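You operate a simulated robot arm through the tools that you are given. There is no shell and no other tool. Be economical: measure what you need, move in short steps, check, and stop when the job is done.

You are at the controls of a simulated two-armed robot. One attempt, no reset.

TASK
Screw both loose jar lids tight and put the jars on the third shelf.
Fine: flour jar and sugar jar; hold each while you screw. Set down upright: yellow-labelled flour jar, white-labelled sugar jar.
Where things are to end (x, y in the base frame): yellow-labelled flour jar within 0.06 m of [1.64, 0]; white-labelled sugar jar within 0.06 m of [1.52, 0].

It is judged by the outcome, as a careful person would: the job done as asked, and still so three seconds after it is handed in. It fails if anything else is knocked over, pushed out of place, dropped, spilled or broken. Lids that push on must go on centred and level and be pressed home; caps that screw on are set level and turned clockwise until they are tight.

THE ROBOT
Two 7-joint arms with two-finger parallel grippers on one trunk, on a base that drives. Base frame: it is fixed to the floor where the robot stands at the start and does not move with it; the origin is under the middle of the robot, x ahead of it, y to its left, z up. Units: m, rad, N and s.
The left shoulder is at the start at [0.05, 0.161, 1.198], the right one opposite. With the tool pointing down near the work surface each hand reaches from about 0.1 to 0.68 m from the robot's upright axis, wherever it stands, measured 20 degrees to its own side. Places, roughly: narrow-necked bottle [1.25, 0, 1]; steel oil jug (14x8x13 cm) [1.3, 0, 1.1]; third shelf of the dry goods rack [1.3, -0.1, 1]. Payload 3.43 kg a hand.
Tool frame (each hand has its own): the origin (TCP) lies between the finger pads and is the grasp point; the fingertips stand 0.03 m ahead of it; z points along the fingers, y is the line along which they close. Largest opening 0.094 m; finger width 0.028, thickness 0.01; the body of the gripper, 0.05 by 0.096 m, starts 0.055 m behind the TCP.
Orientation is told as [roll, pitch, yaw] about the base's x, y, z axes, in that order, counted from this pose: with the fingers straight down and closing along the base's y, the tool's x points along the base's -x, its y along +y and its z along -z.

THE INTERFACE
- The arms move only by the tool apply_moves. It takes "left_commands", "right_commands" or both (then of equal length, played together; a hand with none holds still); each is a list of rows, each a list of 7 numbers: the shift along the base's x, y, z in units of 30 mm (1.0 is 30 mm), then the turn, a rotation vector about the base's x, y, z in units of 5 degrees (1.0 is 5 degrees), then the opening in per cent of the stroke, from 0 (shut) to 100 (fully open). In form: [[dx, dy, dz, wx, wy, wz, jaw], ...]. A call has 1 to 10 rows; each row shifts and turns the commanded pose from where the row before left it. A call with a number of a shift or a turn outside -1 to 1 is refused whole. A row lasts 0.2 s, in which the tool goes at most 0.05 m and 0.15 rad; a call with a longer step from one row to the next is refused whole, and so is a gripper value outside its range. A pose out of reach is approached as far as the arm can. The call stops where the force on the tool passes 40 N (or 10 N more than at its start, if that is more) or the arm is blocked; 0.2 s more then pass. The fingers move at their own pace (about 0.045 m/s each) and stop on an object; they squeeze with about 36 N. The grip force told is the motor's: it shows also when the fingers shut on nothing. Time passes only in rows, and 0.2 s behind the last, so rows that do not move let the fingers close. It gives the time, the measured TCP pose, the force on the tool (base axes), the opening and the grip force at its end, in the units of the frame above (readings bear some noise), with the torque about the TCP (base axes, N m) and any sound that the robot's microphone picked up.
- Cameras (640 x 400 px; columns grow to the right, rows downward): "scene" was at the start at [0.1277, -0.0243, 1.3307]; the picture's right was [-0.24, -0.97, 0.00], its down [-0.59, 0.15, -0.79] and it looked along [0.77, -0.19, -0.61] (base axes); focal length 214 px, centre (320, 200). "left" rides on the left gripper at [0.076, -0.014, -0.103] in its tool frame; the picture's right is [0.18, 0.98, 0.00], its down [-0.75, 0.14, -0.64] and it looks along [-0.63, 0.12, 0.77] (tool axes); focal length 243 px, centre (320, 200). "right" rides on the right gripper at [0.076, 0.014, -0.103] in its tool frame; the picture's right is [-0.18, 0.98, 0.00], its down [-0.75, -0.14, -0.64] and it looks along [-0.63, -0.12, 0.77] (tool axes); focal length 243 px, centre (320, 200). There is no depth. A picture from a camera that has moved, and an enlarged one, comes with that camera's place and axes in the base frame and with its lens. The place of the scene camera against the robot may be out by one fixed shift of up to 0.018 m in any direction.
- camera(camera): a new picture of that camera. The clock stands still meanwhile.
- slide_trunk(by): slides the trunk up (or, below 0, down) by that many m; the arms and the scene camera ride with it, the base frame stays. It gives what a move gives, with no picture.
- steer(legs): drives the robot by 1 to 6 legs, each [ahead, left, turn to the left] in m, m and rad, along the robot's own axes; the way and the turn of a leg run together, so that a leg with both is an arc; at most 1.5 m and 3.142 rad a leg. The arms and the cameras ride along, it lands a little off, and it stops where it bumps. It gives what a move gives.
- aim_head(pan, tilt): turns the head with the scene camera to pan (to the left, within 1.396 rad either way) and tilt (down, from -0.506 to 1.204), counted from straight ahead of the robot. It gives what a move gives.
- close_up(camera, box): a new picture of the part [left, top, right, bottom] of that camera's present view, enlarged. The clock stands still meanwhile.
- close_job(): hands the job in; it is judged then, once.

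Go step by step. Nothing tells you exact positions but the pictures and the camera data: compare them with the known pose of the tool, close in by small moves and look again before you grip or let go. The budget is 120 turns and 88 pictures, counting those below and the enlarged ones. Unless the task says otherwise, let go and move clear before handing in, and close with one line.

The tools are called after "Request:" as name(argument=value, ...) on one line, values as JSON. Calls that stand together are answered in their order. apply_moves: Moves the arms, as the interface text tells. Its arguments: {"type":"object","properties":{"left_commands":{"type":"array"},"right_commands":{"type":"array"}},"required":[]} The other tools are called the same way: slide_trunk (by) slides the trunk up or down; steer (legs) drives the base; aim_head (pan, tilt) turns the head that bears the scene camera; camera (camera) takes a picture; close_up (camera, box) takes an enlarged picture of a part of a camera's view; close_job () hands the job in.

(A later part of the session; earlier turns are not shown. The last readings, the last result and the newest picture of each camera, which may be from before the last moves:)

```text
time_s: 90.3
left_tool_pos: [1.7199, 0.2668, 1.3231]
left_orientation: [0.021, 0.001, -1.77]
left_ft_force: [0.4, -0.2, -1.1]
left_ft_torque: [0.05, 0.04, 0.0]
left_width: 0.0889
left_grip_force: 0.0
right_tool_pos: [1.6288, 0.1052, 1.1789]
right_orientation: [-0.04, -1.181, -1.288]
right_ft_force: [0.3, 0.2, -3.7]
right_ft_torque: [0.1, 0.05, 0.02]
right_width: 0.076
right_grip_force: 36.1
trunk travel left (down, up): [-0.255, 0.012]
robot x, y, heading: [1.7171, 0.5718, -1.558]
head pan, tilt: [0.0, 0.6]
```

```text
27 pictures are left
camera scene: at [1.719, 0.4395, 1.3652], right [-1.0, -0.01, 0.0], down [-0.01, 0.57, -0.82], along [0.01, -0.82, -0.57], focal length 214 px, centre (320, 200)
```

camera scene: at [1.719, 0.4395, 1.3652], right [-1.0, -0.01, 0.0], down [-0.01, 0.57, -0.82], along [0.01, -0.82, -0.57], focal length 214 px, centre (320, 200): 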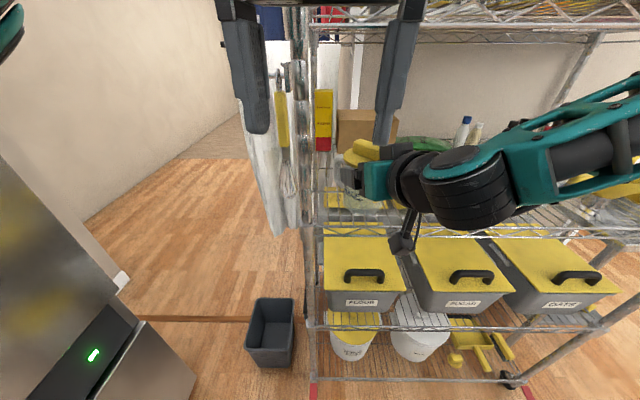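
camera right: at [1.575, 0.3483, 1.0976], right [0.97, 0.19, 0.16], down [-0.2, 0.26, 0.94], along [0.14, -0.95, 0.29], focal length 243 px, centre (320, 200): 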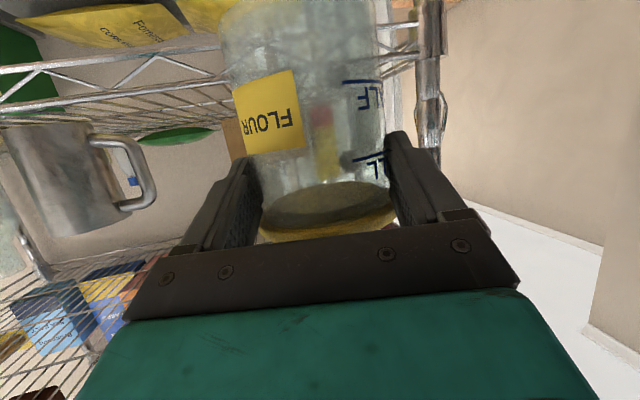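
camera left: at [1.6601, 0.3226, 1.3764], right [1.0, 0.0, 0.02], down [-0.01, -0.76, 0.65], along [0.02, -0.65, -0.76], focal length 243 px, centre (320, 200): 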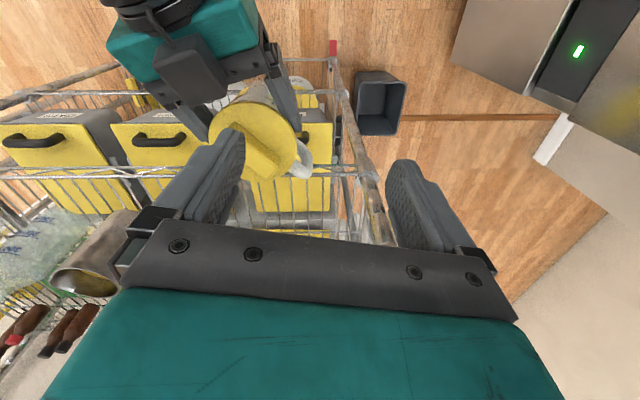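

Request:
apply_moves(right_commands=[[0.04, -0.6, 0, 0, 0, 0, 45], [0.04, -0.6, 0, 0, 0, 0, 45], [0.04, -0.6, 0, 0, 0, 0, 45], [0.04, -0.6, 0, 0, 0, 0, 45], [0.04, -0.6, 0, 0, 0, 0, 45]])

Request:
camera(camera="right")

Request:
close_up(camera="scene", box=[280, 80, 480, 260])

```text
time_s: 91.5
left_tool_pos: [1.7195, 0.2678, 1.3229]
left_orientation: [0.022, -0.002, -1.771]
left_ft_force: [0.1, -1.1, 0.8]
left_ft_torque: [0.02, 0.04, 0.0]
left_width: 0.0894
left_grip_force: 0.1
right_tool_pos: [1.6353, 0.0163, 1.1785]
right_orientation: [-0.039, -1.18, -1.291]
right_ft_force: [-0.3, -0.9, -3.7]
right_ft_torque: [0.09, 0.04, -0.03]
right_width: 0.0762
right_grip_force: 35.7
trunk travel left (down, up): [-0.255, 0.012]
robot x, y, heading: [1.7139, 0.5727, -1.563]
head pan, tilt: [0.0, 0.6]
```

```text
26 pictures are left
camera right: at [1.6188, 0.1402, 1.1472], right [0.97, 0.17, 0.16], down [-0.2, 0.27, 0.94], along [0.12, -0.95, 0.29], focal length 243 px, centre (320, 200)
```

right: 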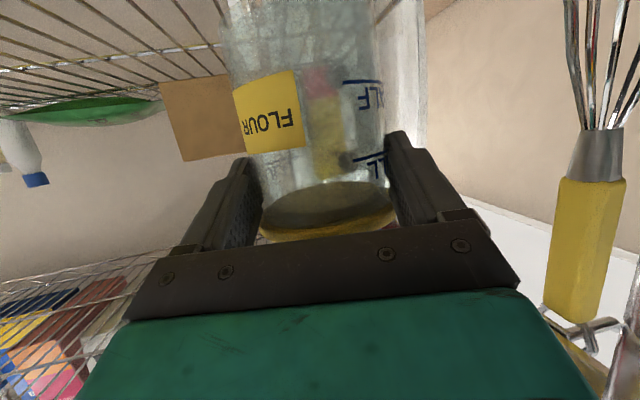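

```text
2.22 times, centred on (380, 170) of scene
camera zoom: at [1.7187, 0.44, 1.3653], right [-1.0, -0.01, 0.0], down [-0.01, 0.57, -0.82], along [0.01, -0.82, -0.57], focal length 477 px, centre (187, 267)
```

zoom: 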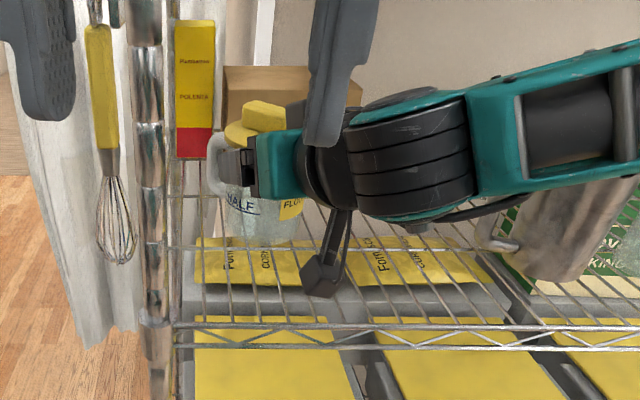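

Jar is above the spot. Lowering gently until contact.

Request:
apply_moves(right_commands=[[0, 0, -0.5, 0, 0, 0, 45], [0, 0, -0.5, 0, 0, 0, 45], [0, 0, -0.3, 0, 0, 0, 45], [0, 0, -0.15, 0, 0, 0, 45]])

Request:
close_up(camera="scene", box=[310, 110, 430, 240])

```text
time_s: 92.5
left_tool_pos: [1.7194, 0.2687, 1.3235]
left_orientation: [0.024, -0.002, -1.769]
left_ft_force: [-0.2, 0.1, -0.3]
left_ft_torque: [0.02, -0.04, 0.03]
left_width: 0.0892
left_grip_force: 0.1
right_tool_pos: [1.6351, 0.0154, 1.1343]
right_orientation: [-0.039, -1.18, -1.291]
right_ft_force: [-0.1, 0.5, -0.6]
right_ft_torque: [0.11, 0.04, 0.03]
right_width: 0.076
right_grip_force: 35.9
trunk travel left (down, up): [-0.255, 0.012]
robot x, y, heading: [1.7123, 0.5748, -1.562]
head pan, tilt: [0.0, 0.6]
```

```text
3.08 times, centred on (370, 175) of scene
camera zoom: at [1.7187, 0.4403, 1.3653], right [-1.0, -0.01, 0.0], down [-0.01, 0.57, -0.82], along [0.01, -0.82, -0.57], focal length 660 px, centre (166, 277)
```

zoom: 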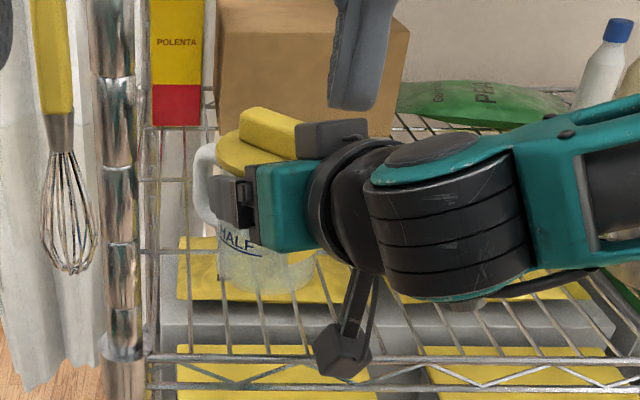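

Request:
apply_moves(right_commands=[[0, 0, -0.1, 0, 0, 0, 45], [0, 0, 0, 0, 0, 0, 45]])

```text
time_s: 93.1
left_tool_pos: [1.7187, 0.2691, 1.3238]
left_orientation: [0.023, -0.001, -1.772]
left_ft_force: [0.1, -0.2, 0.7]
left_ft_torque: [-0.01, 0.02, 0.01]
left_width: 0.089
left_grip_force: 0.0
right_tool_pos: [1.6353, 0.0159, 1.1339]
right_orientation: [-0.039, -1.183, -1.288]
right_ft_force: [-1.8, -1.2, 0.1]
right_ft_torque: [0.08, 0.04, -0.03]
right_width: 0.0757
right_grip_force: 36.6
trunk travel left (down, up): [-0.255, 0.012]
robot x, y, heading: [1.7127, 0.5714, -1.565]
head pan, tilt: [0.0, 0.6]
```

Request:
apply_moves(right_commands=[[0, 0, -0.08, 0, 0, 0, 45], [0, 0, 0, 0, 0, 0, 90], [0, 0, 0, 0, 0, 0, 100], [0, 0, 0, 0, 0, 0, 100]])

Request:
apply_moves(right_commands=[[-0.12, 0.4, 0, 0, 0, 0, 100], [-0.12, 0.4, 0, 0, 0, 0, 100], [-0.16, 0.55, 0, 0, 0, 0, 100], [-0.16, 0.55, 0, 0, 0, 0, 100], [-0.16, 0.55, 0, 0, 0, 0, 100]])

Request:
close_up(camera="scene", box=[310, 110, 430, 240])

Request:
camera(camera="right")

```text
time_s: 94.1
left_tool_pos: [1.7192, 0.268, 1.324]
left_orientation: [0.023, -0.003, -1.769]
left_ft_force: [0.5, -1.3, -0.3]
left_ft_torque: [0.01, -0.01, 0.01]
left_width: 0.0893
left_grip_force: 0.1
right_tool_pos: [1.6347, 0.0165, 1.1296]
right_orientation: [-0.041, -1.183, -1.289]
right_ft_force: [0.1, -0.6, 0.2]
right_ft_torque: [0.01, -0.01, -0.02]
right_width: 0.094
right_grip_force: 0.0
trunk travel left (down, up): [-0.255, 0.012]
robot x, y, heading: [1.7122, 0.5727, -1.559]
head pan, tilt: [0.0, 0.6]
```

```text
time_s: 95.3
left_tool_pos: [1.719, 0.2702, 1.3244]
left_orientation: [0.022, -0.001, -1.77]
left_ft_force: [-0.8, 0.0, 0.2]
left_ft_torque: [0.02, 0.01, -0.01]
left_width: 0.0894
left_grip_force: 0.1
right_tool_pos: [1.6145, 0.0905, 1.1296]
right_orientation: [-0.04, -1.181, -1.289]
right_ft_force: [-0.2, -0.3, -0.2]
right_ft_torque: [0.0, 0.04, -0.03]
right_width: 0.094
right_grip_force: 0.1
trunk travel left (down, up): [-0.255, 0.012]
robot x, y, heading: [1.7171, 0.5705, -1.56]
head pan, tilt: [0.0, 0.6]
```

```text
3.08 times, centred on (370, 175) of scene
camera zoom: at [1.7188, 0.441, 1.3654], right [-1.0, -0.01, 0.0], down [-0.01, 0.56, -0.83], along [0.01, -0.83, -0.56], focal length 660 px, centre (166, 277)
```

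zoom: 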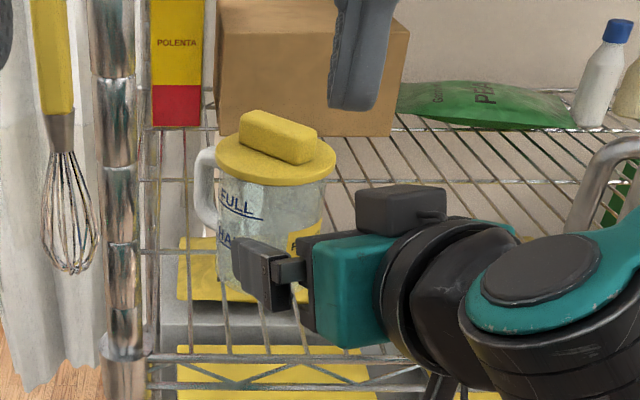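

```text
22 pictures are left
camera right: at [1.598, 0.216, 1.0982], right [0.97, 0.17, 0.16], down [-0.2, 0.27, 0.94], along [0.12, -0.95, 0.29], focal length 243 px, centre (320, 200)
```

right: 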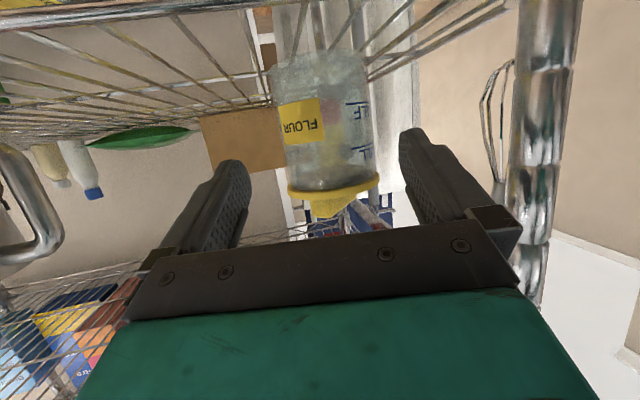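

Flour stands upright at about (1.64, −0.01). Sugar's handle points −x, which would block a similar hold, so I'll go back and first swing its handle toward −y with the closed left fingers, then use the same method.

Request:
steer(legs=[[-0.14, 0, 0], [0, -0.76, 0], [0, -0.76, 0]])

Request:
apply_moves(left_commands=[[0, 0, 0, 0, 0, 1, 40], [0, 0, 0, 0, 0, 1, 0], [0, 0, 0, 0, 0, 1, 0]])

```text
time_s: 110.0
left_tool_pos: [0.1924, 0.3992, 1.3243]
left_orientation: [0.021, -0.002, -1.771]
left_ft_force: [-0.1, -0.1, 0.5]
left_ft_torque: [0.01, -0.02, 0.0]
left_width: 0.0893
left_grip_force: 0.0
right_tool_pos: [0.0874, 0.2223, 1.1304]
right_orientation: [-0.042, -1.182, -1.29]
right_ft_force: [-0.7, -0.6, 0.6]
right_ft_torque: [-0.01, 0.05, 0.01]
right_width: 0.0941
right_grip_force: 0.1
trunk travel left (down, up): [-0.255, 0.012]
robot x, y, heading: [0.1862, 0.706, -1.555]
head pan, tilt: [0.0, 0.6]
```

```text
time_s: 110.8
left_tool_pos: [0.193, 0.398, 1.3228]
left_orientation: [0.022, -0.001, -1.508]
left_ft_force: [0.1, -0.4, 0.1]
left_ft_torque: [0.02, 0.01, -0.03]
left_width: 0.0198
left_grip_force: 0.0
right_tool_pos: [0.0881, 0.2218, 1.1295]
right_orientation: [-0.04, -1.182, -1.288]
right_ft_force: [0.3, -0.7, -0.8]
right_ft_torque: [-0.03, 0.0, 0.01]
right_width: 0.0941
right_grip_force: 0.2
trunk travel left (down, up): [-0.255, 0.012]
robot x, y, heading: [0.1868, 0.7059, -1.558]
head pan, tilt: [0.0, 0.6]
```

Request:
steer(legs=[[0.24, 0, 0]])

Request:
slide_trunk(by=-0.1)

Request:
apply_moves(left_commands=[[0.7, -0.6, 0, 0, 0, 0, 0], [0.7, -0.6, 0, 0, 0, 0, 0], [0.7, -0.6, -0.3, 0, 0, 0, 0], [0.7, -0.6, -0.8, 0, 0, 0, 0], [0.7, -0.6, -0.8, 0, 0, 0, 0], [0.7, -0.6, -0.8, 0, 0, 0, 0], [0.6, -0.6, -0.8, 0, 0, 0, 0], [0.4, -0.6, -0.8, 0, 0, 0, 0]])

Request:
aim_head(pan=0.3, tilt=0.7)

Request:
camera(camera="scene")

Request:
camera(camera="left")

```text
time_s: 112.6
left_tool_pos: [0.1942, 0.1555, 1.3246]
left_orientation: [0.023, -0.001, -1.513]
left_ft_force: [0.1, 0.2, -0.2]
left_ft_torque: [0.02, -0.03, -0.03]
left_width: 0.0001
left_grip_force: 33.1
right_tool_pos: [0.0881, -0.0196, 1.13]
right_orientation: [-0.04, -1.18, -1.293]
right_ft_force: [0.0, -0.8, -0.2]
right_ft_torque: [-0.02, 0.03, 0.01]
right_width: 0.0939
right_grip_force: 0.0
trunk travel left (down, up): [-0.255, 0.012]
robot x, y, heading: [0.1908, 0.458, -1.566]
head pan, tilt: [0.0, 0.6]
```

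```text
time_s: 114.0
left_tool_pos: [0.1934, 0.1562, 1.2224]
left_orientation: [0.022, -0.001, -1.512]
left_ft_force: [-0.1, -0.2, 0.6]
left_ft_torque: [0.01, 0.0, -0.01]
left_width: 0.0001
left_grip_force: 33.1
right_tool_pos: [0.0879, -0.0182, 1.0292]
right_orientation: [-0.039, -1.182, -1.293]
right_ft_force: [0.0, -0.2, -0.1]
right_ft_torque: [0.01, -0.01, 0.03]
right_width: 0.0937
right_grip_force: 0.1
trunk travel left (down, up): [-0.155, 0.112]
robot x, y, heading: [0.1911, 0.4614, -1.569]
head pan, tilt: [0.0, 0.6]
```

```text
time_s: 115.8
left_tool_pos: [0.3519, 0.0145, 1.0924]
left_orientation: [0.022, -0.002, -1.513]
left_ft_force: [0.2, 0.3, 1.0]
left_ft_torque: [0.0, 0.01, 0.03]
left_width: 0.0001
left_grip_force: 33.0
right_tool_pos: [0.0887, -0.0195, 1.0302]
right_orientation: [-0.041, -1.18, -1.294]
right_ft_force: [0.3, -0.3, 0.0]
right_ft_torque: [-0.01, 0.05, -0.02]
right_width: 0.094
right_grip_force: 0.1
trunk travel left (down, up): [-0.155, 0.112]
robot x, y, heading: [0.1911, 0.4591, -1.563]
head pan, tilt: [0.0, 0.6]
```

```text
time_s: 116.6
left_tool_pos: [0.3522, 0.0143, 1.093]
left_orientation: [0.023, -0.001, -1.516]
left_ft_force: [0.3, 0.0, 0.0]
left_ft_torque: [0.02, -0.02, -0.05]
left_width: 0.0
left_grip_force: 33.5
right_tool_pos: [0.0867, -0.0206, 1.0296]
right_orientation: [-0.04, -1.18, -1.293]
right_ft_force: [-1.1, 0.8, 1.5]
right_ft_torque: [0.0, 0.0, 0.0]
right_width: 0.0938
right_grip_force: 0.2
trunk travel left (down, up): [-0.155, 0.112]
robot x, y, heading: [0.1894, 0.4598, -1.564]
head pan, tilt: [0.3, 0.7]
```

```text
21 pictures are left
camera scene: at [0.2192, 0.3369, 1.2568], right [-0.95, -0.3, 0.0], down [-0.19, 0.61, -0.77], along [0.23, -0.73, -0.64], focal length 214 px, centre (320, 200)
```

scene: 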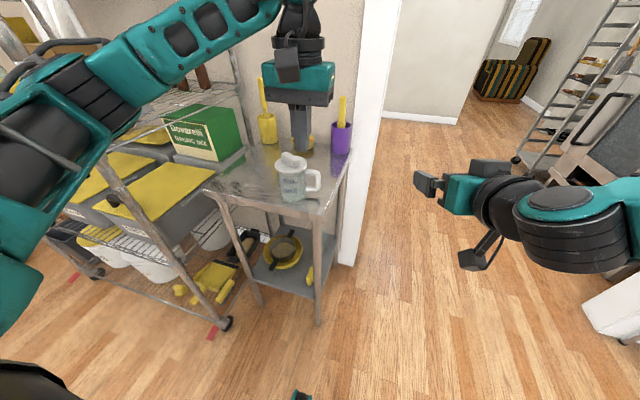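

```text
20 pictures are left
camera left: at [0.329, 0.0894, 1.1958], right [0.97, 0.24, 0.02], down [0.17, -0.74, 0.65], along [0.17, -0.62, -0.76], focal length 243 px, centre (320, 200)
```

left: 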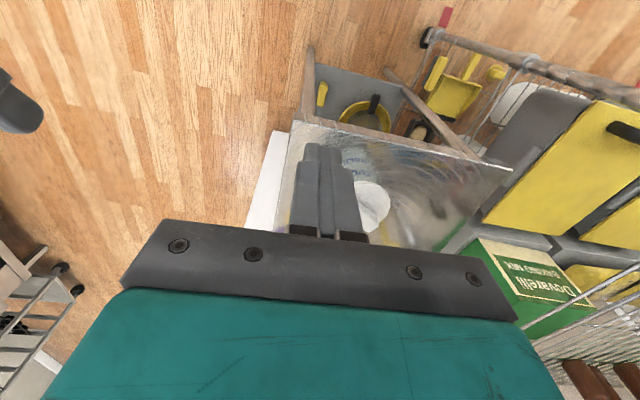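

Request:
close_up(camera="scene", box=[230, 120, 370, 220])

```text
4.00 times, centred on (300, 170) of scene
camera zoom: at [0.2192, 0.3369, 1.2568], right [-0.95, -0.3, 0.0], down [-0.19, 0.61, -0.77], along [0.23, -0.73, -0.64], focal length 858 px, centre (400, 320)
```

zoom: 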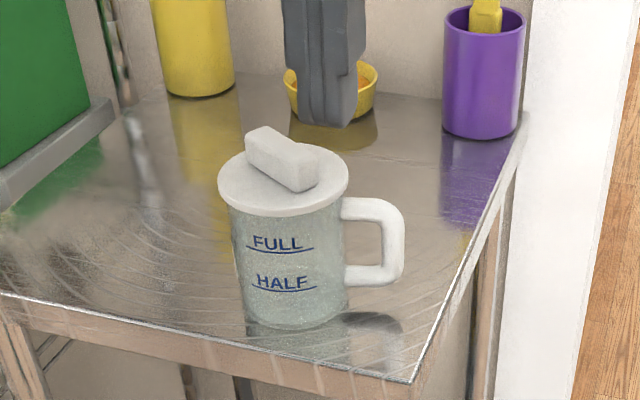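

Sugar is at about (0.447,−0.124), handle toward −x. I'll bring the closed left fingers down beside the handle on its +y side.

Request:
apply_moves(left_commands=[[0.275, -0.83, -0.2, 0, 0, 0, 0], [0.275, -0.83, -0.2, 0, 0, 0, 0], [0.275, -0.83, -0.2, 0, 0, 0, 0], [0.275, -0.83, -0.2, 0, 0, 0, 0], [0, 0, -0.9, 0, 0, 0, 0], [0, 0, -0.9, 0, 0, 0, 0], [0, 0, -0.9, 0, 0, 0, 0], [0, 0, -0.9, 0, 0, 0, 0], [0, 0, -0.9, 0, 0, 0, 0], [0, 0, -0.5, 0, 0, 0, 0]])

Request:
close_up(camera="scene", box=[230, 120, 370, 220])

```text
time_s: 118.8
left_tool_pos: [0.3828, -0.0886, 0.9203]
left_orientation: [0.023, -0.002, -1.514]
left_ft_force: [-0.4, -0.6, -0.5]
left_ft_torque: [0.01, -0.01, 0.01]
left_width: 0.0001
left_grip_force: 33.1
right_tool_pos: [0.0881, -0.0188, 1.0292]
right_orientation: [-0.041, -1.181, -1.295]
right_ft_force: [0.5, 0.6, -0.9]
right_ft_torque: [-0.01, 0.02, 0.0]
right_width: 0.094
right_grip_force: 0.1
trunk travel left (down, up): [-0.155, 0.112]
robot x, y, heading: [0.1879, 0.464, -1.566]
head pan, tilt: [0.3, 0.7]
```

```text
4.00 times, centred on (300, 170) of scene
camera zoom: at [0.2193, 0.3368, 1.2568], right [-0.95, -0.3, 0.0], down [-0.19, 0.61, -0.76], along [0.23, -0.73, -0.64], focal length 858 px, centre (400, 320)
```

zoom: 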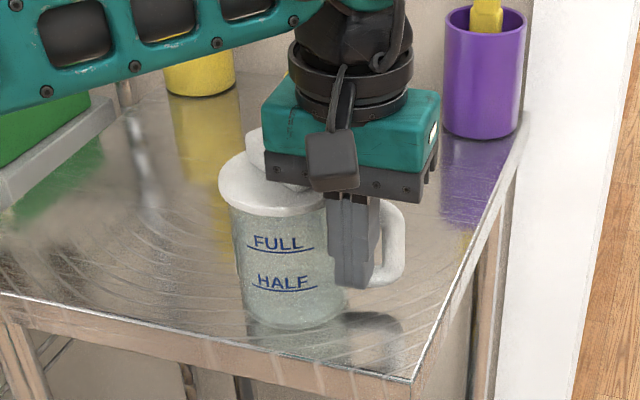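

Finger sits right in front of the handle. Pushing it round in an arc.

Request:
apply_moves(left_commands=[[-0.02, -0.377, 0, 0, 0, 0, 0], [-0.017, -0.377, 0, 0, 0, 0, 0], [0, -0.35, 0, 0, 0, 0, 0], [0.01, -0.36, 0, 0, 0, 0, 0], [0.053, -0.343, 0, 0, 0, 0, 0], [0.1, -0.35, 0, 0, 0, 0, 0], [0.153, -0.337, 0, 0, 0, 0, 0], [0.193, -0.333, 0, 0, 0, 0, 0]])

Request:
close_up(camera="scene", box=[230, 120, 370, 220])

```text
time_s: 120.6
left_tool_pos: [0.399, -0.1725, 0.9211]
left_orientation: [0.023, -0.001, -1.512]
left_ft_force: [-1.1, -0.6, -0.3]
left_ft_torque: [-0.02, 0.0, 0.03]
left_width: 0.0
left_grip_force: 33.2
right_tool_pos: [0.0876, -0.0194, 1.0297]
right_orientation: [-0.039, -1.182, -1.293]
right_ft_force: [0.4, 0.8, -0.6]
right_ft_torque: [-0.03, 0.01, -0.01]
right_width: 0.0939
right_grip_force: 0.1
trunk travel left (down, up): [-0.155, 0.112]
robot x, y, heading: [0.19, 0.4638, -1.565]
head pan, tilt: [0.3, 0.7]
```

```text
4.00 times, centred on (300, 170) of scene
camera zoom: at [0.2192, 0.3368, 1.2568], right [-0.95, -0.3, 0.0], down [-0.19, 0.61, -0.76], along [0.23, -0.73, -0.64], focal length 858 px, centre (400, 320)
```

zoom: 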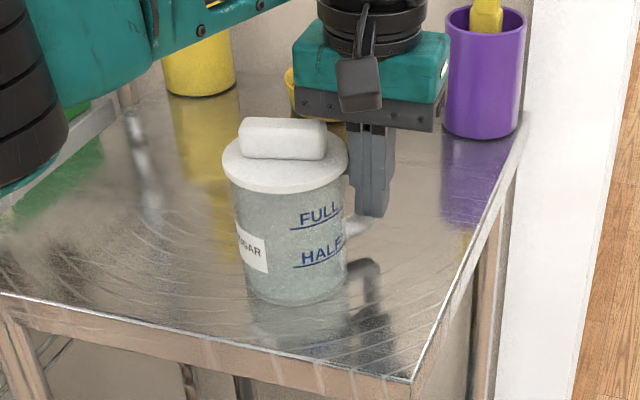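

Works well; jar has moved only ~2 cm. Continuing the arc so the handle points away (−y).

Request:
apply_moves(left_commands=[[0.047, -0.413, 0, 0, 0, 0, 0], [0.243, -0.303, 0, 0, 0, 0, 0], [0.293, -0.243, 0, 0, 0, 0, 0], [0.317, -0.21, 0, 0, 0, 0, 0], [0.357, -0.17, 0, 0, 0, 0, 0], [0.373, -0.133, 0, 0, 0, 0, 0], [0.403, -0.093, 0, 0, 0, 0, 0]])

Request:
apply_moves(left_commands=[[-0.5, -0.2, 0, 0, 0, 0, 0], [-0.5, 0, 0.5, 0, 0, 0, 0], [-0.5, 0, 0.9, 0, 0, 0, 0], [0, 0.3, 0.9, 0, 0, 0, 30], [0, 0.5, 0.9, 0, 0, 0, 60], [0, 0.5, 0.9, 0, 0, 0, 60], [0, 0.5, 0.9, 0, 0, 0, 60], [0, 0.5, 0.5, 0, 0, 0, 60]])

Request:
camera(camera="left")

Request:
close_up(camera="scene", box=[230, 120, 370, 220])

```text
time_s: 122.2
left_tool_pos: [0.4292, -0.1867, 0.9206]
left_orientation: [0.019, -0.002, -1.516]
left_ft_force: [-0.6, -1.4, 0.5]
left_ft_torque: [0.03, 0.0, -0.01]
left_width: 0.0
left_grip_force: 33.4
left hand out of reach, approached as far as the arm can: row 2, 3, 4, 5, 6, 7
right_tool_pos: [0.0873, -0.0178, 1.03]
right_orientation: [-0.04, -1.183, -1.293]
right_ft_force: [-0.5, 0.0, -0.5]
right_ft_torque: [0.0, -0.02, 0.0]
right_width: 0.0939
right_grip_force: 0.1
trunk travel left (down, up): [-0.155, 0.112]
robot x, y, heading: [0.1902, 0.4595, -1.566]
head pan, tilt: [0.3, 0.7]
```

```text
time_s: 124.0
left_tool_pos: [0.3957, -0.1177, 1.0879]
left_orientation: [0.022, -0.002, -1.512]
left_ft_force: [-0.6, -0.1, 0.3]
left_ft_torque: [0.04, -0.01, 0.01]
left_width: 0.0564
left_grip_force: 0.2
left hand out of reach, approached as far as the arm can: row 1
right_tool_pos: [0.089, -0.0197, 1.0304]
right_orientation: [-0.041, -1.181, -1.292]
right_ft_force: [0.2, -0.7, 0.4]
right_ft_torque: [0.0, 0.0, -0.04]
right_width: 0.0939
right_grip_force: 0.0
trunk travel left (down, up): [-0.155, 0.112]
robot x, y, heading: [0.1897, 0.4587, -1.567]
head pan, tilt: [0.3, 0.7]
```

```text
16 pictures are left
camera left: at [0.3732, -0.0417, 1.1901], right [0.97, 0.24, 0.02], down [0.17, -0.74, 0.65], along [0.17, -0.62, -0.76], focal length 243 px, centre (320, 200)
```

left: 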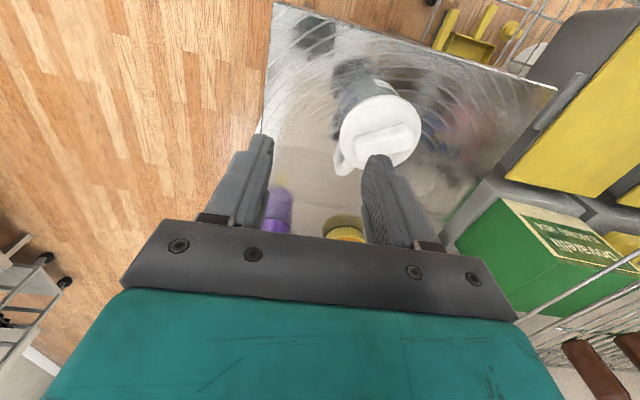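

```text
4.00 times, centred on (300, 170) of scene
camera zoom: at [0.2193, 0.3371, 1.2568], right [-0.95, -0.3, 0.0], down [-0.19, 0.61, -0.77], along [0.23, -0.73, -0.64], focal length 858 px, centre (400, 320)
```

zoom: 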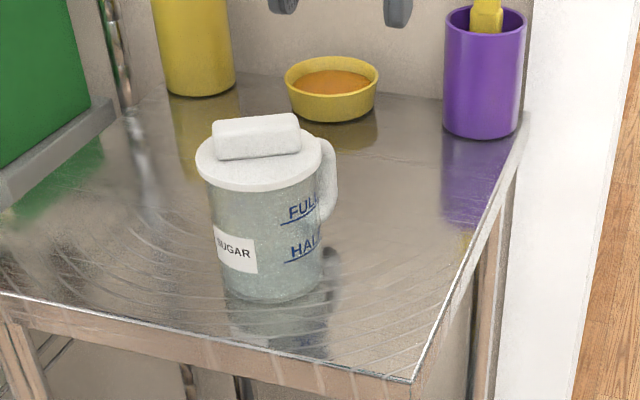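

Handle now points roughly −y (az ≈ −108°), jar at about (0.473,−0.141). I'll reposition so the right hand can approach at heading ≈ −65°, and lower the trunk with the left hand kept high.

Request:
apply_moves(left_commands=[[0, 0.5, 0.7, 0, 0, 0, 60], [0, 0.5, 0.7, 0, 0, 0, 60], [0, 0.5, 0.7, 0, 0, 0, 60], [0, 0.7, 0.5, 0, 0, 0, 60], [0, 0.7, 0.5, 0, 0, 0, 60]])

Request:
steer(legs=[[-0.04, 0, 0], [0, 0.277, 0], [0, 0, 0.17]])

Request:
slide_trunk(by=-0.14)

Request:
camera(camera="right")

```text
time_s: 125.2
left_tool_pos: [0.3967, -0.0289, 1.1817]
left_orientation: [0.022, -0.002, -1.513]
left_ft_force: [0.3, 0.4, -0.3]
left_ft_torque: [0.01, 0.01, -0.01]
left_width: 0.0565
left_grip_force: 0.0
right_tool_pos: [0.0872, -0.0189, 1.0302]
right_orientation: [-0.041, -1.182, -1.293]
right_ft_force: [-1.0, 0.0, -0.4]
right_ft_torque: [-0.04, -0.01, 0.0]
right_width: 0.0942
right_grip_force: 0.0
trunk travel left (down, up): [-0.155, 0.112]
robot x, y, heading: [0.1871, 0.462, -1.566]
head pan, tilt: [0.3, 0.7]
```

```text
time_s: 128.9
left_tool_pos: [0.6693, 0.0143, 1.18]
left_orientation: [0.028, -0.004, -1.53]
left_ft_force: [-0.1, 0.8, 0.0]
left_ft_torque: [-0.03, 0.01, 0.02]
left_width: 0.0564
left_grip_force: 0.1
right_tool_pos: [0.3655, 0.0255, 1.0299]
right_orientation: [-0.036, -1.183, -1.301]
right_ft_force: [-1.0, 0.6, 0.2]
right_ft_torque: [0.01, -0.01, -0.01]
right_width: 0.0937
right_grip_force: 0.0
trunk travel left (down, up): [-0.155, 0.112]
robot x, y, heading: [0.4727, 0.5046, -1.572]
head pan, tilt: [0.3, 0.7]
stopped in leg 2: the robot was blocked; the commanded pose is now the measured one
```

```text
time_s: 130.5
left_tool_pos: [0.6702, 0.015, 1.0394]
left_orientation: [0.028, -0.003, -1.529]
left_ft_force: [0.3, -0.4, -0.1]
left_ft_torque: [-0.02, -0.03, 0.0]
left_width: 0.0565
left_grip_force: 0.0
right_tool_pos: [0.3652, 0.0241, 0.8893]
right_orientation: [-0.036, -1.185, -1.303]
right_ft_force: [0.1, -0.4, 0.4]
right_ft_torque: [-0.02, -0.01, 0.0]
right_width: 0.0942
right_grip_force: 0.0
trunk travel left (down, up): [-0.015, 0.252]
robot x, y, heading: [0.472, 0.5022, -1.573]
head pan, tilt: [0.3, 0.7]
```

```text
14 pictures are left
camera right: at [0.3498, 0.1495, 0.8585], right [0.97, 0.16, 0.16], down [-0.2, 0.27, 0.94], along [0.11, -0.95, 0.3], focal length 243 px, centre (320, 200)
```

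right: 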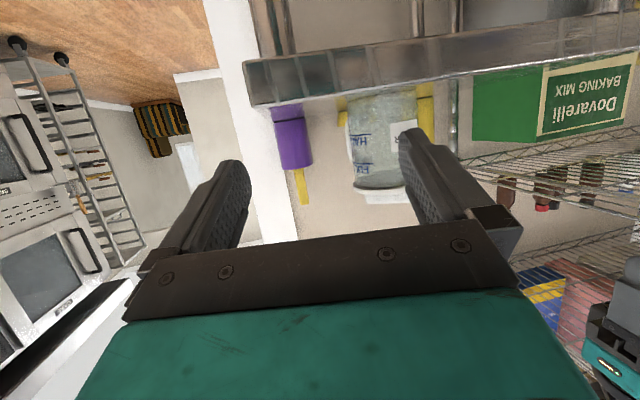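

The left elbow brushed the post again; I'll back off slightly, turn, then advance a little.

Request:
steer(legs=[[-0.03, -0.015, 0], [0, 0, 0.17], [0.05, 0, 0]])

Request:
camera(camera="right")

```text
time_s: 132.6
left_tool_pos: [0.7304, 0.0554, 1.0453]
left_orientation: [0.036, -0.017, -1.388]
left_ft_force: [-0.3, 0.8, 0.4]
left_ft_torque: [0.01, -0.01, -0.01]
left_width: 0.0565
left_grip_force: 0.1
right_tool_pos: [0.434, 0.0127, 0.8907]
right_orientation: [-0.034, -1.184, -1.138]
right_ft_force: [-0.2, -0.9, -0.3]
right_ft_torque: [-0.01, 0.04, 0.0]
right_width: 0.094
right_grip_force: 0.1
trunk travel left (down, up): [-0.015, 0.252]
robot x, y, heading: [0.4617, 0.5029, -1.404]
head pan, tilt: [0.3, 0.7]
stopped in leg 3: the robot was blocked; the commanded pose is now the measured one
```

```text
13 pictures are left
camera right: at [0.3998, 0.1335, 0.8586], right [0.93, 0.32, 0.16], down [-0.24, 0.24, 0.94], along [0.26, -0.92, 0.3], focal length 243 px, centre (320, 200)
```

right: 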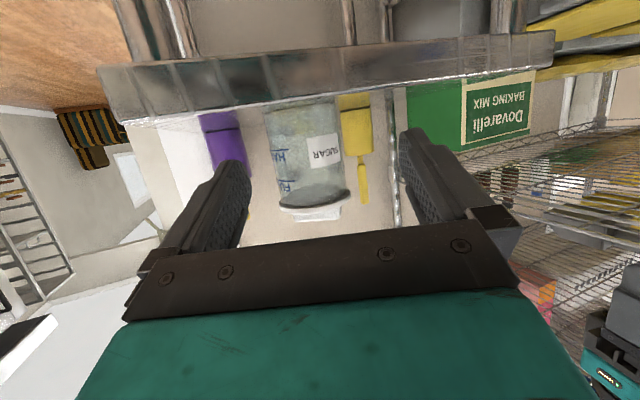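

Jar is ahead and slightly right of the right hand. I'll bring the left arm inward off the rack while advancing the right hand most of the way.

Request:
apply_moves(left_commands=[[-0.8, 0.2, 0, 0, 0, 0, 60], [-0.8, 0.2, 0, 0, 0, 0, 60], [-0.8, 0.2, 0, 0, 0, 0, 60], [-0.8, 0.2, 0, 0, 0, 0, 60], [0, 0, 0, 0, 0, 0, 60]], right_commands=[[-0.54, -0.25, 0, 0, 0, 0, 100], [0.22, -0.48, 0, 0, 0, 0, 100], [0.22, -0.48, 0, 0, 0, 0, 100], [0.22, -0.48, 0, 0, 0, 0, 100], [0.22, -0.48, 0, 0, 0, 0, 100]])

Request:
camera(camera="right")

```text
time_s: 133.8
left_tool_pos: [0.6398, 0.0781, 1.0429]
left_orientation: [0.034, -0.011, -1.381]
left_ft_force: [-0.4, 0.0, -0.5]
left_ft_torque: [0.01, -0.01, -0.03]
left_width: 0.0566
left_grip_force: 0.0
right_tool_pos: [0.4457, -0.0545, 0.8896]
right_orientation: [-0.038, -1.179, -1.134]
right_ft_force: [0.8, -0.3, -1.1]
right_ft_torque: [-0.01, -0.01, 0.02]
right_width: 0.0939
right_grip_force: 0.0
trunk travel left (down, up): [-0.015, 0.252]
robot x, y, heading: [0.4606, 0.5025, -1.41]
head pan, tilt: [0.3, 0.7]
```

```text
12 pictures are left
camera right: at [0.4105, 0.0662, 0.8571], right [0.93, 0.32, 0.16], down [-0.24, 0.23, 0.94], along [0.26, -0.92, 0.29], focal length 243 px, centre (320, 200)
```

right: 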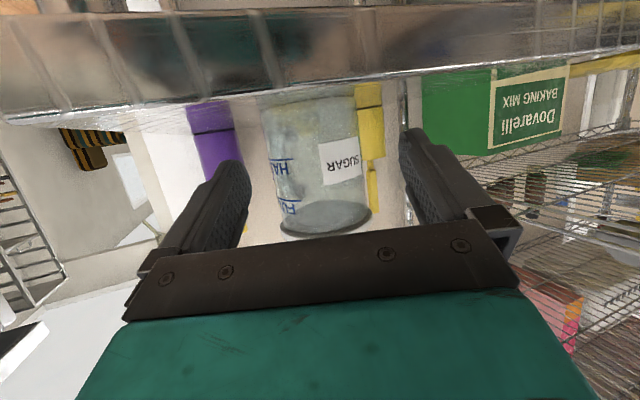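

Request:
apply_moves(right_commands=[[0.1, -0.55, -0.05, 0, 0, 0, 100], [0.227, -0.492, -0.05, 0, 0, 0, 100], [0.227, -0.492, -0.05, 0, 0, 0, 100], [0.227, -0.492, 0, 0, 0, 0, 100]])

Request:
camera(camera="right")

```text
time_s: 134.8
left_tool_pos: [0.6385, 0.0787, 1.0421]
left_orientation: [0.032, -0.011, -1.383]
left_ft_force: [0.8, -0.5, -0.2]
left_ft_torque: [0.01, 0.01, 0.0]
left_width: 0.0565
left_grip_force: 0.1
right_tool_pos: [0.4555, -0.1091, 0.8908]
right_orientation: [-0.035, -1.18, -1.136]
right_ft_force: [1.2, 0.6, 0.4]
right_ft_torque: [0.0, 0.01, 0.03]
right_width: 0.0942
right_grip_force: 0.0
right hand out of reach, approached as far as the arm can: row 3, 4
trunk travel left (down, up): [-0.015, 0.252]
robot x, y, heading: [0.4602, 0.5044, -1.407]
head pan, tilt: [0.3, 0.7]
```

```text
11 pictures are left
camera right: at [0.4204, 0.0117, 0.8593], right [0.93, 0.32, 0.16], down [-0.24, 0.23, 0.94], along [0.27, -0.92, 0.29], focal length 243 px, centre (320, 200)
```

right: 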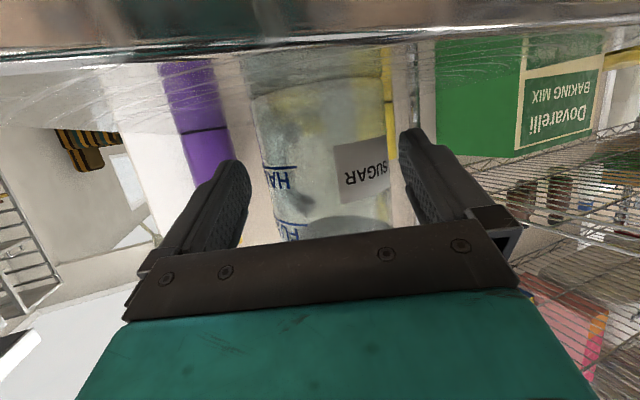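

Request:
steer(legs=[[0.012, 0.004, 0]])

Request:
apply_moves(right_commands=[[0, 0, -0.1, 0, 0, 0, 100], [0, 0, 0, 0, 0, 0, 80], [0, 0, 0, 0, 0, 0, 60], [0, 0, 0, 0, 0, 0, 45], [0, 0, 0, 0, 0, 0, 45]])

Request:
camera(camera="right")

```text
time_s: 135.5
left_tool_pos: [0.6443, 0.066, 1.0442]
left_orientation: [0.03, -0.01, -1.384]
left_ft_force: [0.8, 0.6, 0.4]
left_ft_torque: [0.02, 0.02, 0.01]
left_width: 0.0564
left_grip_force: 0.0
right_tool_pos: [0.4619, -0.1206, 0.8908]
right_orientation: [-0.038, -1.179, -1.133]
right_ft_force: [-0.4, -0.1, 0.1]
right_ft_torque: [0.01, 0.0, 0.02]
right_width: 0.0941
right_grip_force: 0.1
trunk travel left (down, up): [-0.015, 0.252]
robot x, y, heading: [0.467, 0.4953, -1.403]
head pan, tilt: [0.3, 0.7]
```

```text
time_s: 136.7
left_tool_pos: [0.6436, 0.0678, 1.0429]
left_orientation: [0.031, -0.011, -1.384]
left_ft_force: [0.1, 0.0, 0.1]
left_ft_torque: [-0.01, 0.01, 0.0]
left_width: 0.0565
left_grip_force: 0.2
right_tool_pos: [0.4613, -0.1183, 0.89]
right_orientation: [-0.034, -1.179, -1.135]
right_ft_force: [1.7, 1.2, 1.3]
right_ft_torque: [0.12, -0.22, 0.08]
right_width: 0.079
right_grip_force: 36.5
trunk travel left (down, up): [-0.015, 0.252]
robot x, y, heading: [0.4683, 0.4925, -1.404]
head pan, tilt: [0.3, 0.7]
```

```text
10 pictures are left
camera right: at [0.4256, 0.002, 0.8569], right [0.93, 0.32, 0.16], down [-0.24, 0.23, 0.94], along [0.27, -0.92, 0.29], focal length 243 px, centre (320, 200)
```

right: 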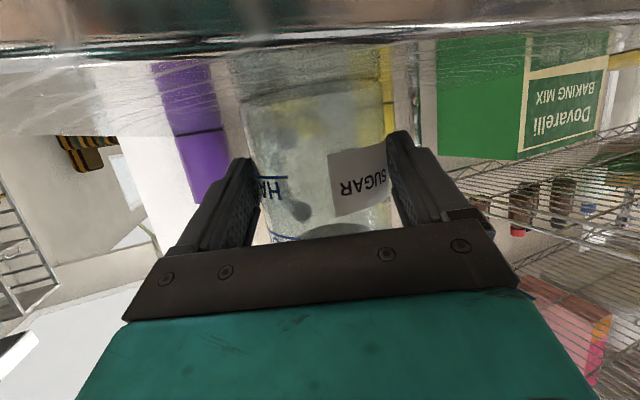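

Sugar is gripped (0.079 m). Lift and bring it near, as with the flour.

Request:
apply_moves(right_commands=[[0, 0, 0.4, 0, 0, 0, 40], [0, 0, 0.6, 0, 0, 0, 40], [0, 0, 0.8, 0, 0, 0, 40], [0, 0.65, 0, 0, 0, 0, 40], [0, 0.65, 0, 0, 0, 0, 40], [0, 0.65, 0, 0, 0, 0, 40], [0, 0.65, 0, 0, 0, 0, 40], [0, 0.65, 0, 0, 0, 0, 40], [0, 0.65, 0, 0, 0, 0, 40], [0, 0.65, 0, 0, 0, 0, 40]])

```text
time_s: 138.9
left_tool_pos: [0.6445, 0.0653, 1.0441]
left_orientation: [0.031, -0.011, -1.383]
left_ft_force: [0.1, -0.1, 0.5]
left_ft_torque: [-0.02, 0.0, -0.02]
left_width: 0.0566
left_grip_force: 0.0
right_tool_pos: [0.4627, 0.0155, 0.9415]
right_orientation: [-0.036, -1.181, -1.135]
right_ft_force: [0.5, 0.2, -3.8]
right_ft_torque: [0.1, 0.03, 0.03]
right_width: 0.079
right_grip_force: 35.8
trunk travel left (down, up): [-0.015, 0.252]
robot x, y, heading: [0.4669, 0.4916, -1.405]
head pan, tilt: [0.3, 0.7]
```

Request:
apply_moves(left_commands=[[0, 0, 0.8, 0, 0, 0, 90], [-0.3, 0, 0.7, 0, 0, 0, 90], [-0.75, -0.2, 0, 0, 0, 0, 90], [-0.75, -0.2, 0, 0, 0, 0, 90], [-0.75, -0.2, 0, 0, 0, 0, 90], [-0.75, -0.2, 0, 0, 0, 0, 90], [-0.75, -0.2, 0, 0, 0, 0, 90]])

Request:
camera(camera="left")

```text
time_s: 140.5
left_tool_pos: [0.5211, 0.0349, 1.0878]
left_orientation: [0.031, -0.011, -1.384]
left_ft_force: [0.4, -0.4, 0.1]
left_ft_torque: [0.0, 0.02, 0.01]
left_width: 0.0845
left_grip_force: 0.0
right_tool_pos: [0.4629, 0.0155, 0.9423]
right_orientation: [-0.037, -1.18, -1.135]
right_ft_force: [-0.5, -0.2, -4.2]
right_ft_torque: [0.13, 0.0, 0.01]
right_width: 0.0787
right_grip_force: 35.9
trunk travel left (down, up): [-0.015, 0.252]
robot x, y, heading: [0.4642, 0.4886, -1.407]
head pan, tilt: [0.3, 0.7]
```

```text
9 pictures are left
camera left: at [0.4883, 0.108, 1.1889], right [0.93, 0.36, 0.03], down [0.26, -0.71, 0.65], along [0.26, -0.6, -0.76], focal length 243 px, centre (320, 200)
```

left: 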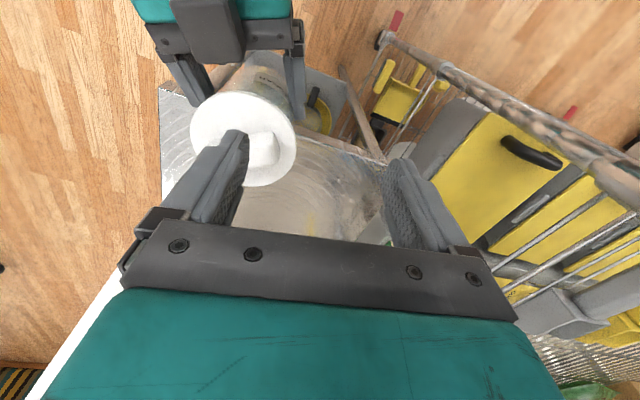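

Lid is centred near (0.469,−0.001), z≈0.99 (no slip this time). Moving the left hand over it.

Request:
apply_moves(left_commands=[[-0.45, -0.3, 0, 0, 0, 0, 95], [-0.45, -0.3, 0, 0, 0, 0, 95], [-0.45, -0.3, -0.4, 0, 0, 0, 95], [-0.4, -0.3, -0.4, 0, 0, 0, 95]])

Request:
camera(camera="left")

```text
time_s: 141.5
left_tool_pos: [0.4719, -0.0005, 1.0638]
left_orientation: [0.032, -0.011, -1.384]
left_ft_force: [0.2, -0.6, 1.2]
left_ft_torque: [0.0, -0.01, -0.01]
left_width: 0.0891
left_grip_force: 0.0
right_tool_pos: [0.4626, 0.015, 0.9423]
right_orientation: [-0.036, -1.179, -1.137]
right_ft_force: [0.5, -0.7, -4.0]
right_ft_torque: [0.12, -0.01, -0.04]
right_width: 0.0786
right_grip_force: 36.1
trunk travel left (down, up): [-0.015, 0.252]
robot x, y, heading: [0.4644, 0.4888, -1.406]
head pan, tilt: [0.3, 0.7]
```

```text
8 pictures are left
camera left: at [0.4386, 0.0726, 1.1647], right [0.93, 0.36, 0.03], down [0.26, -0.71, 0.65], along [0.26, -0.6, -0.76], focal length 243 px, centre (320, 200)
```

left: 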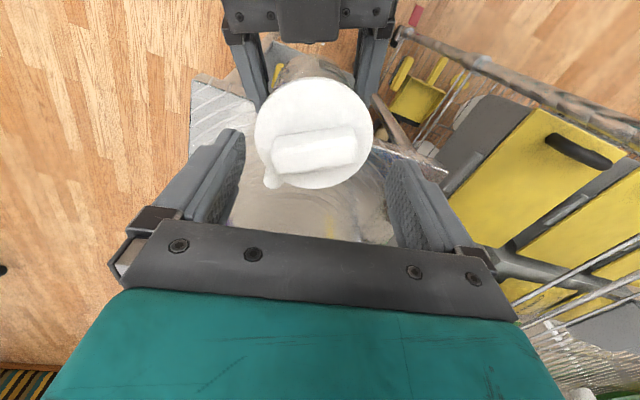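

Request:
apply_moves(left_commands=[[-0.06, -0.18, 0, 0, 0, 0.96, 95], [0, 0, 0, 0, 0, 0.96, 95], [0, 0, 0, 0, 0, 0.96, 95], [0, 0, -0.3, 0, 0, 0.96, 95], [0, 0, -0.4, 0, 0, 0.96, 95], [0, 0, -0.5, 0, 0, 0, 95], [0, 0, -0.2, 0, 0, 0, 95]])

Request:
camera(camera="left")

```text
time_s: 143.1
left_tool_pos: [0.4708, -0.0017, 1.0233]
left_orientation: [0.025, -0.012, -0.962]
left_ft_force: [-4.3, 0.7, 26.7]
left_ft_torque: [-0.64, 1.15, 0.05]
left_width: 0.0904
left_grip_force: 0.6
left hand out of reach, approached as far as the arm can: row 2
right_tool_pos: [0.4612, 0.017, 0.9367]
right_orientation: [-0.028, -1.165, -1.143]
right_ft_force: [5.3, -1.0, -30.2]
right_ft_torque: [1.45, -0.47, 0.01]
right_width: 0.0796
right_grip_force: 36.1
trunk travel left (down, up): [-0.015, 0.252]
robot x, y, heading: [0.4628, 0.4909, -1.407]
head pan, tilt: [0.3, 0.7]
```

```text
7 pictures are left
camera left: at [0.411, 0.0512, 1.1243], right [0.7, 0.71, 0.02], down [0.53, -0.54, 0.65], along [0.48, -0.45, -0.76], focal length 243 px, centre (320, 200)
```

left: 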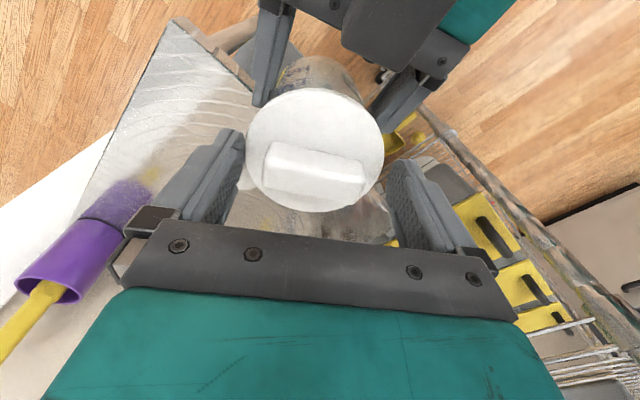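

Tips touched the lid; raise a little, align, and close on the bar ends.

Request:
apply_moves(left_commands=[[0, 0, 0.28, 0, 0, -0.6, 95], [0, 0, 0, 0, 0, -0.5, 85], [0, 0, 0, 0, 0, 0, 65], [0, 0, 0, 0, 0, 0, 50], [0, 0, 0, 0, 0, 0, 50]])

```text
time_s: 144.3
left_tool_pos: [0.4705, 0.0003, 1.0285]
left_orientation: [0.033, -0.01, -1.062]
left_ft_force: [-10.2, -0.3, 4.8]
left_ft_torque: [-0.13, 0.48, -0.1]
left_width: 0.0599
left_grip_force: 35.9
right_tool_pos: [0.4611, 0.017, 0.9434]
right_orientation: [-0.036, -1.183, -1.132]
right_ft_force: [8.1, 0.3, -8.1]
right_ft_torque: [0.34, 0.35, 0.22]
right_width: 0.0781
right_grip_force: 36.5
trunk travel left (down, up): [-0.015, 0.252]
robot x, y, heading: [0.4645, 0.4902, -1.406]
head pan, tilt: [0.3, 0.7]
```

Request:
apply_moves(left_commands=[[-0.07, 0, 0, 0, 0, -0.8, 50], [0, 0, 0, 0, 0, -1, 50], [0, 0, 0, 0, 0, -1, 50], [0, 0, 0, 0, 0, -1, 50]])

```text
time_s: 145.3
left_tool_pos: [0.4689, -0.0027, 1.0302]
left_orientation: [0.034, -0.01, -1.394]
left_ft_force: [5.9, 3.4, -6.9]
left_ft_torque: [-0.28, 0.63, 0.07]
left_width: 0.0592
left_grip_force: 35.8
right_tool_pos: [0.4605, 0.0152, 0.9432]
right_orientation: [-0.032, -1.183, -1.146]
right_ft_force: [-6.0, -3.7, 3.1]
right_ft_torque: [0.63, -1.24, -0.19]
right_width: 0.0781
right_grip_force: 35.9
trunk travel left (down, up): [-0.015, 0.252]
robot x, y, heading: [0.4637, 0.4953, -1.405]
head pan, tilt: [0.3, 0.7]
```

Request:
apply_moves(left_commands=[[0.04, 0.02, -0.04, 0, 0, -1, 50], [0.01, 0, -0.02, 0, 0, -1, 50], [0.01, 0, -0.02, 0, 0, -1, 50], [0.01, 0, -0.02, 0, 0, -1, 50], [0.01, 0, -0.02, 0, 0, -1, 50]])

```text
time_s: 146.5
left_tool_pos: [0.4723, -0.0012, 1.0272]
left_orientation: [0.034, -0.006, -1.827]
left_ft_force: [21.6, 6.9, -1.4]
left_ft_torque: [0.13, -0.31, 0.16]
left_width: 0.0594
left_grip_force: 36.0
right_tool_pos: [0.4596, 0.0147, 0.9419]
right_orientation: [-0.036, -1.179, -1.141]
right_ft_force: [-20.6, -7.3, -1.7]
right_ft_torque: [0.57, -1.44, -0.58]
right_width: 0.0782
right_grip_force: 36.0
trunk travel left (down, up): [-0.015, 0.252]
robot x, y, heading: [0.4683, 0.4933, -1.4]
head pan, tilt: [0.3, 0.7]
```

Request:
apply_moves(left_commands=[[0.12, 0.04, -0.02, 0, 0, -0.6, 50], [0.03, 0, -0.02, 0, 0, -1, 50], [0.02, -0.01, -0.02, 0, 0, -1, 50], [0.02, -0.01, -0.02, 0, 0, -1, 50]])

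```text
time_s: 147.5
left_tool_pos: [0.4763, -0.0007, 1.0249]
left_orientation: [0.031, -0.009, -2.146]
left_ft_force: [11.3, 3.2, 6.0]
left_ft_torque: [0.18, -0.04, 0.01]
left_width: 0.0591
left_grip_force: 36.5
right_tool_pos: [0.4609, 0.0159, 0.9425]
right_orientation: [-0.038, -1.179, -1.134]
right_ft_force: [-10.6, -3.4, -10.2]
right_ft_torque: [0.29, -0.79, -0.3]
right_width: 0.0782
right_grip_force: 35.6
trunk travel left (down, up): [-0.015, 0.252]
robot x, y, heading: [0.4646, 0.491, -1.409]
head pan, tilt: [0.3, 0.7]
```

Request:
apply_moves(left_commands=[[0.06, 0.01, 0.06, 0, 0, -0.8, 50], [0.02, -0.01, 0, 0, 0, -0.8, 50]])

```text
time_s: 148.1
left_tool_pos: [0.4781, 0.0008, 1.0257]
left_orientation: [0.03, -0.017, -2.285]
left_ft_force: [-0.2, -4.2, 9.0]
left_ft_torque: [-0.01, 0.54, 0.0]
left_width: 0.0588
left_grip_force: 36.3
right_tool_pos: [0.4629, 0.0178, 0.9422]
right_orientation: [-0.037, -1.179, -1.125]
right_ft_force: [0.5, 4.5, -11.9]
right_ft_torque: [-0.1, -0.36, 0.06]
right_width: 0.078
right_grip_force: 35.8
trunk travel left (down, up): [-0.015, 0.252]
robot x, y, heading: [0.4678, 0.4918, -1.405]
head pan, tilt: [0.3, 0.7]
```

About 70° turned. Regrip: open, rise, turn back 90° to grasp across the bar, recentred on the estimated axis (0.474,−0.006).

Request:
apply_moves(left_commands=[[0, 0, 0, 0, 0, 0, 80], [0, 0, 0, 0, 0, 0, 95], [0, 0, 0.5, 0, 0, 0, 95], [0, 0, 0.6, 0, 0, 1, 95], [0, 0, 0.4, 0, 0, 1, 95], [0, 0, 0, 0, 0, 1, 95], [0, 0, 0, 0, 0, 1, 95], [0, 0, 0, 0, 0, 1, 95], [0, 0, 0, 0, 0, 1, 95], [0, 0, 0, 0, 0, 1, 95]])

Request:
apply_moves(left_commands=[[0, 0, 0, 0, 0, 1, 95], [0, 0, 0, 0, 0, 1, 90], [0, 0, 0, 0, 0, 1, 80], [0, 0, 0, 0, 0, 1, 70], [0, 0, 0, 0, 0, 1, 60], [0, 0, 0, 0, 0, 1, 60], [0, 0, 0, 0, 0, 1, 60], [0, 0, 0, 0, 0, 1, 60], [0, 0, 0, 0, 0, 1, 60], [0, 0, 0, 0, 0, 1, 60]])

Request:
apply_moves(left_commands=[[0, 0, 0, 0, 0, 1, 60], [0, 0, 0, 0, 0, 0, 60]])

Request:
camera(camera="left")

```text
time_s: 150.3
left_tool_pos: [0.4798, 0.0049, 1.0673]
left_orientation: [0.032, -0.01, -1.67]
left_ft_force: [0.0, -0.2, 0.8]
left_ft_torque: [0.0, -0.01, -0.02]
left_width: 0.0893
left_grip_force: 0.0
left hand out of reach, approached as far as the arm can: row 3
right_tool_pos: [0.4617, 0.0156, 0.9422]
right_orientation: [-0.038, -1.181, -1.135]
right_ft_force: [-1.4, 0.3, -4.8]
right_ft_torque: [0.09, 0.06, 0.02]
right_width: 0.0776
right_grip_force: 35.6
trunk travel left (down, up): [-0.015, 0.252]
robot x, y, heading: [0.4686, 0.4919, -1.41]
head pan, tilt: [0.3, 0.7]
```

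```text
time_s: 152.5
left_tool_pos: [0.4794, 0.0038, 1.0683]
left_orientation: [0.031, -0.011, -0.799]
left_ft_force: [-0.2, -0.4, 0.3]
left_ft_torque: [0.02, 0.01, -0.02]
left_width: 0.0564
left_grip_force: 0.1
right_tool_pos: [0.4622, 0.0147, 0.9421]
right_orientation: [-0.037, -1.178, -1.137]
right_ft_force: [0.9, -0.6, -3.4]
right_ft_torque: [0.11, 0.03, 0.02]
right_width: 0.0772
right_grip_force: 36.1
trunk travel left (down, up): [-0.015, 0.252]
robot x, y, heading: [0.4649, 0.4923, -1.405]
head pan, tilt: [0.3, 0.7]
```

```text
time_s: 153.1
left_tool_pos: [0.4798, 0.0053, 1.0678]
left_orientation: [0.034, -0.01, -0.711]
left_ft_force: [0.0, 0.2, -0.5]
left_ft_torque: [-0.03, 0.05, -0.01]
left_width: 0.0563
left_grip_force: 0.0
right_tool_pos: [0.4621, 0.0153, 0.9424]
right_orientation: [-0.037, -1.179, -1.136]
right_ft_force: [-0.8, -0.1, -4.0]
right_ft_torque: [0.1, 0.05, -0.04]
right_width: 0.0771
right_grip_force: 36.6
trunk travel left (down, up): [-0.015, 0.252]
robot x, y, heading: [0.4639, 0.4928, -1.406]
head pan, tilt: [0.3, 0.7]
```

```text
6 pictures are left
camera left: at [0.4086, 0.0424, 1.1688], right [0.5, 0.86, 0.03], down [0.64, -0.4, 0.65], along [0.58, -0.31, -0.76], focal length 243 px, centre (320, 200)
```

left: 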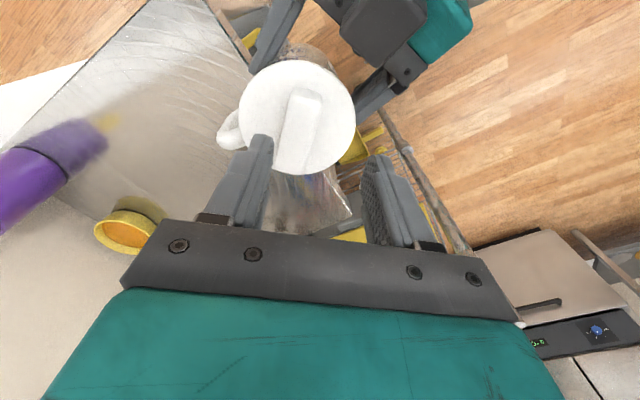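

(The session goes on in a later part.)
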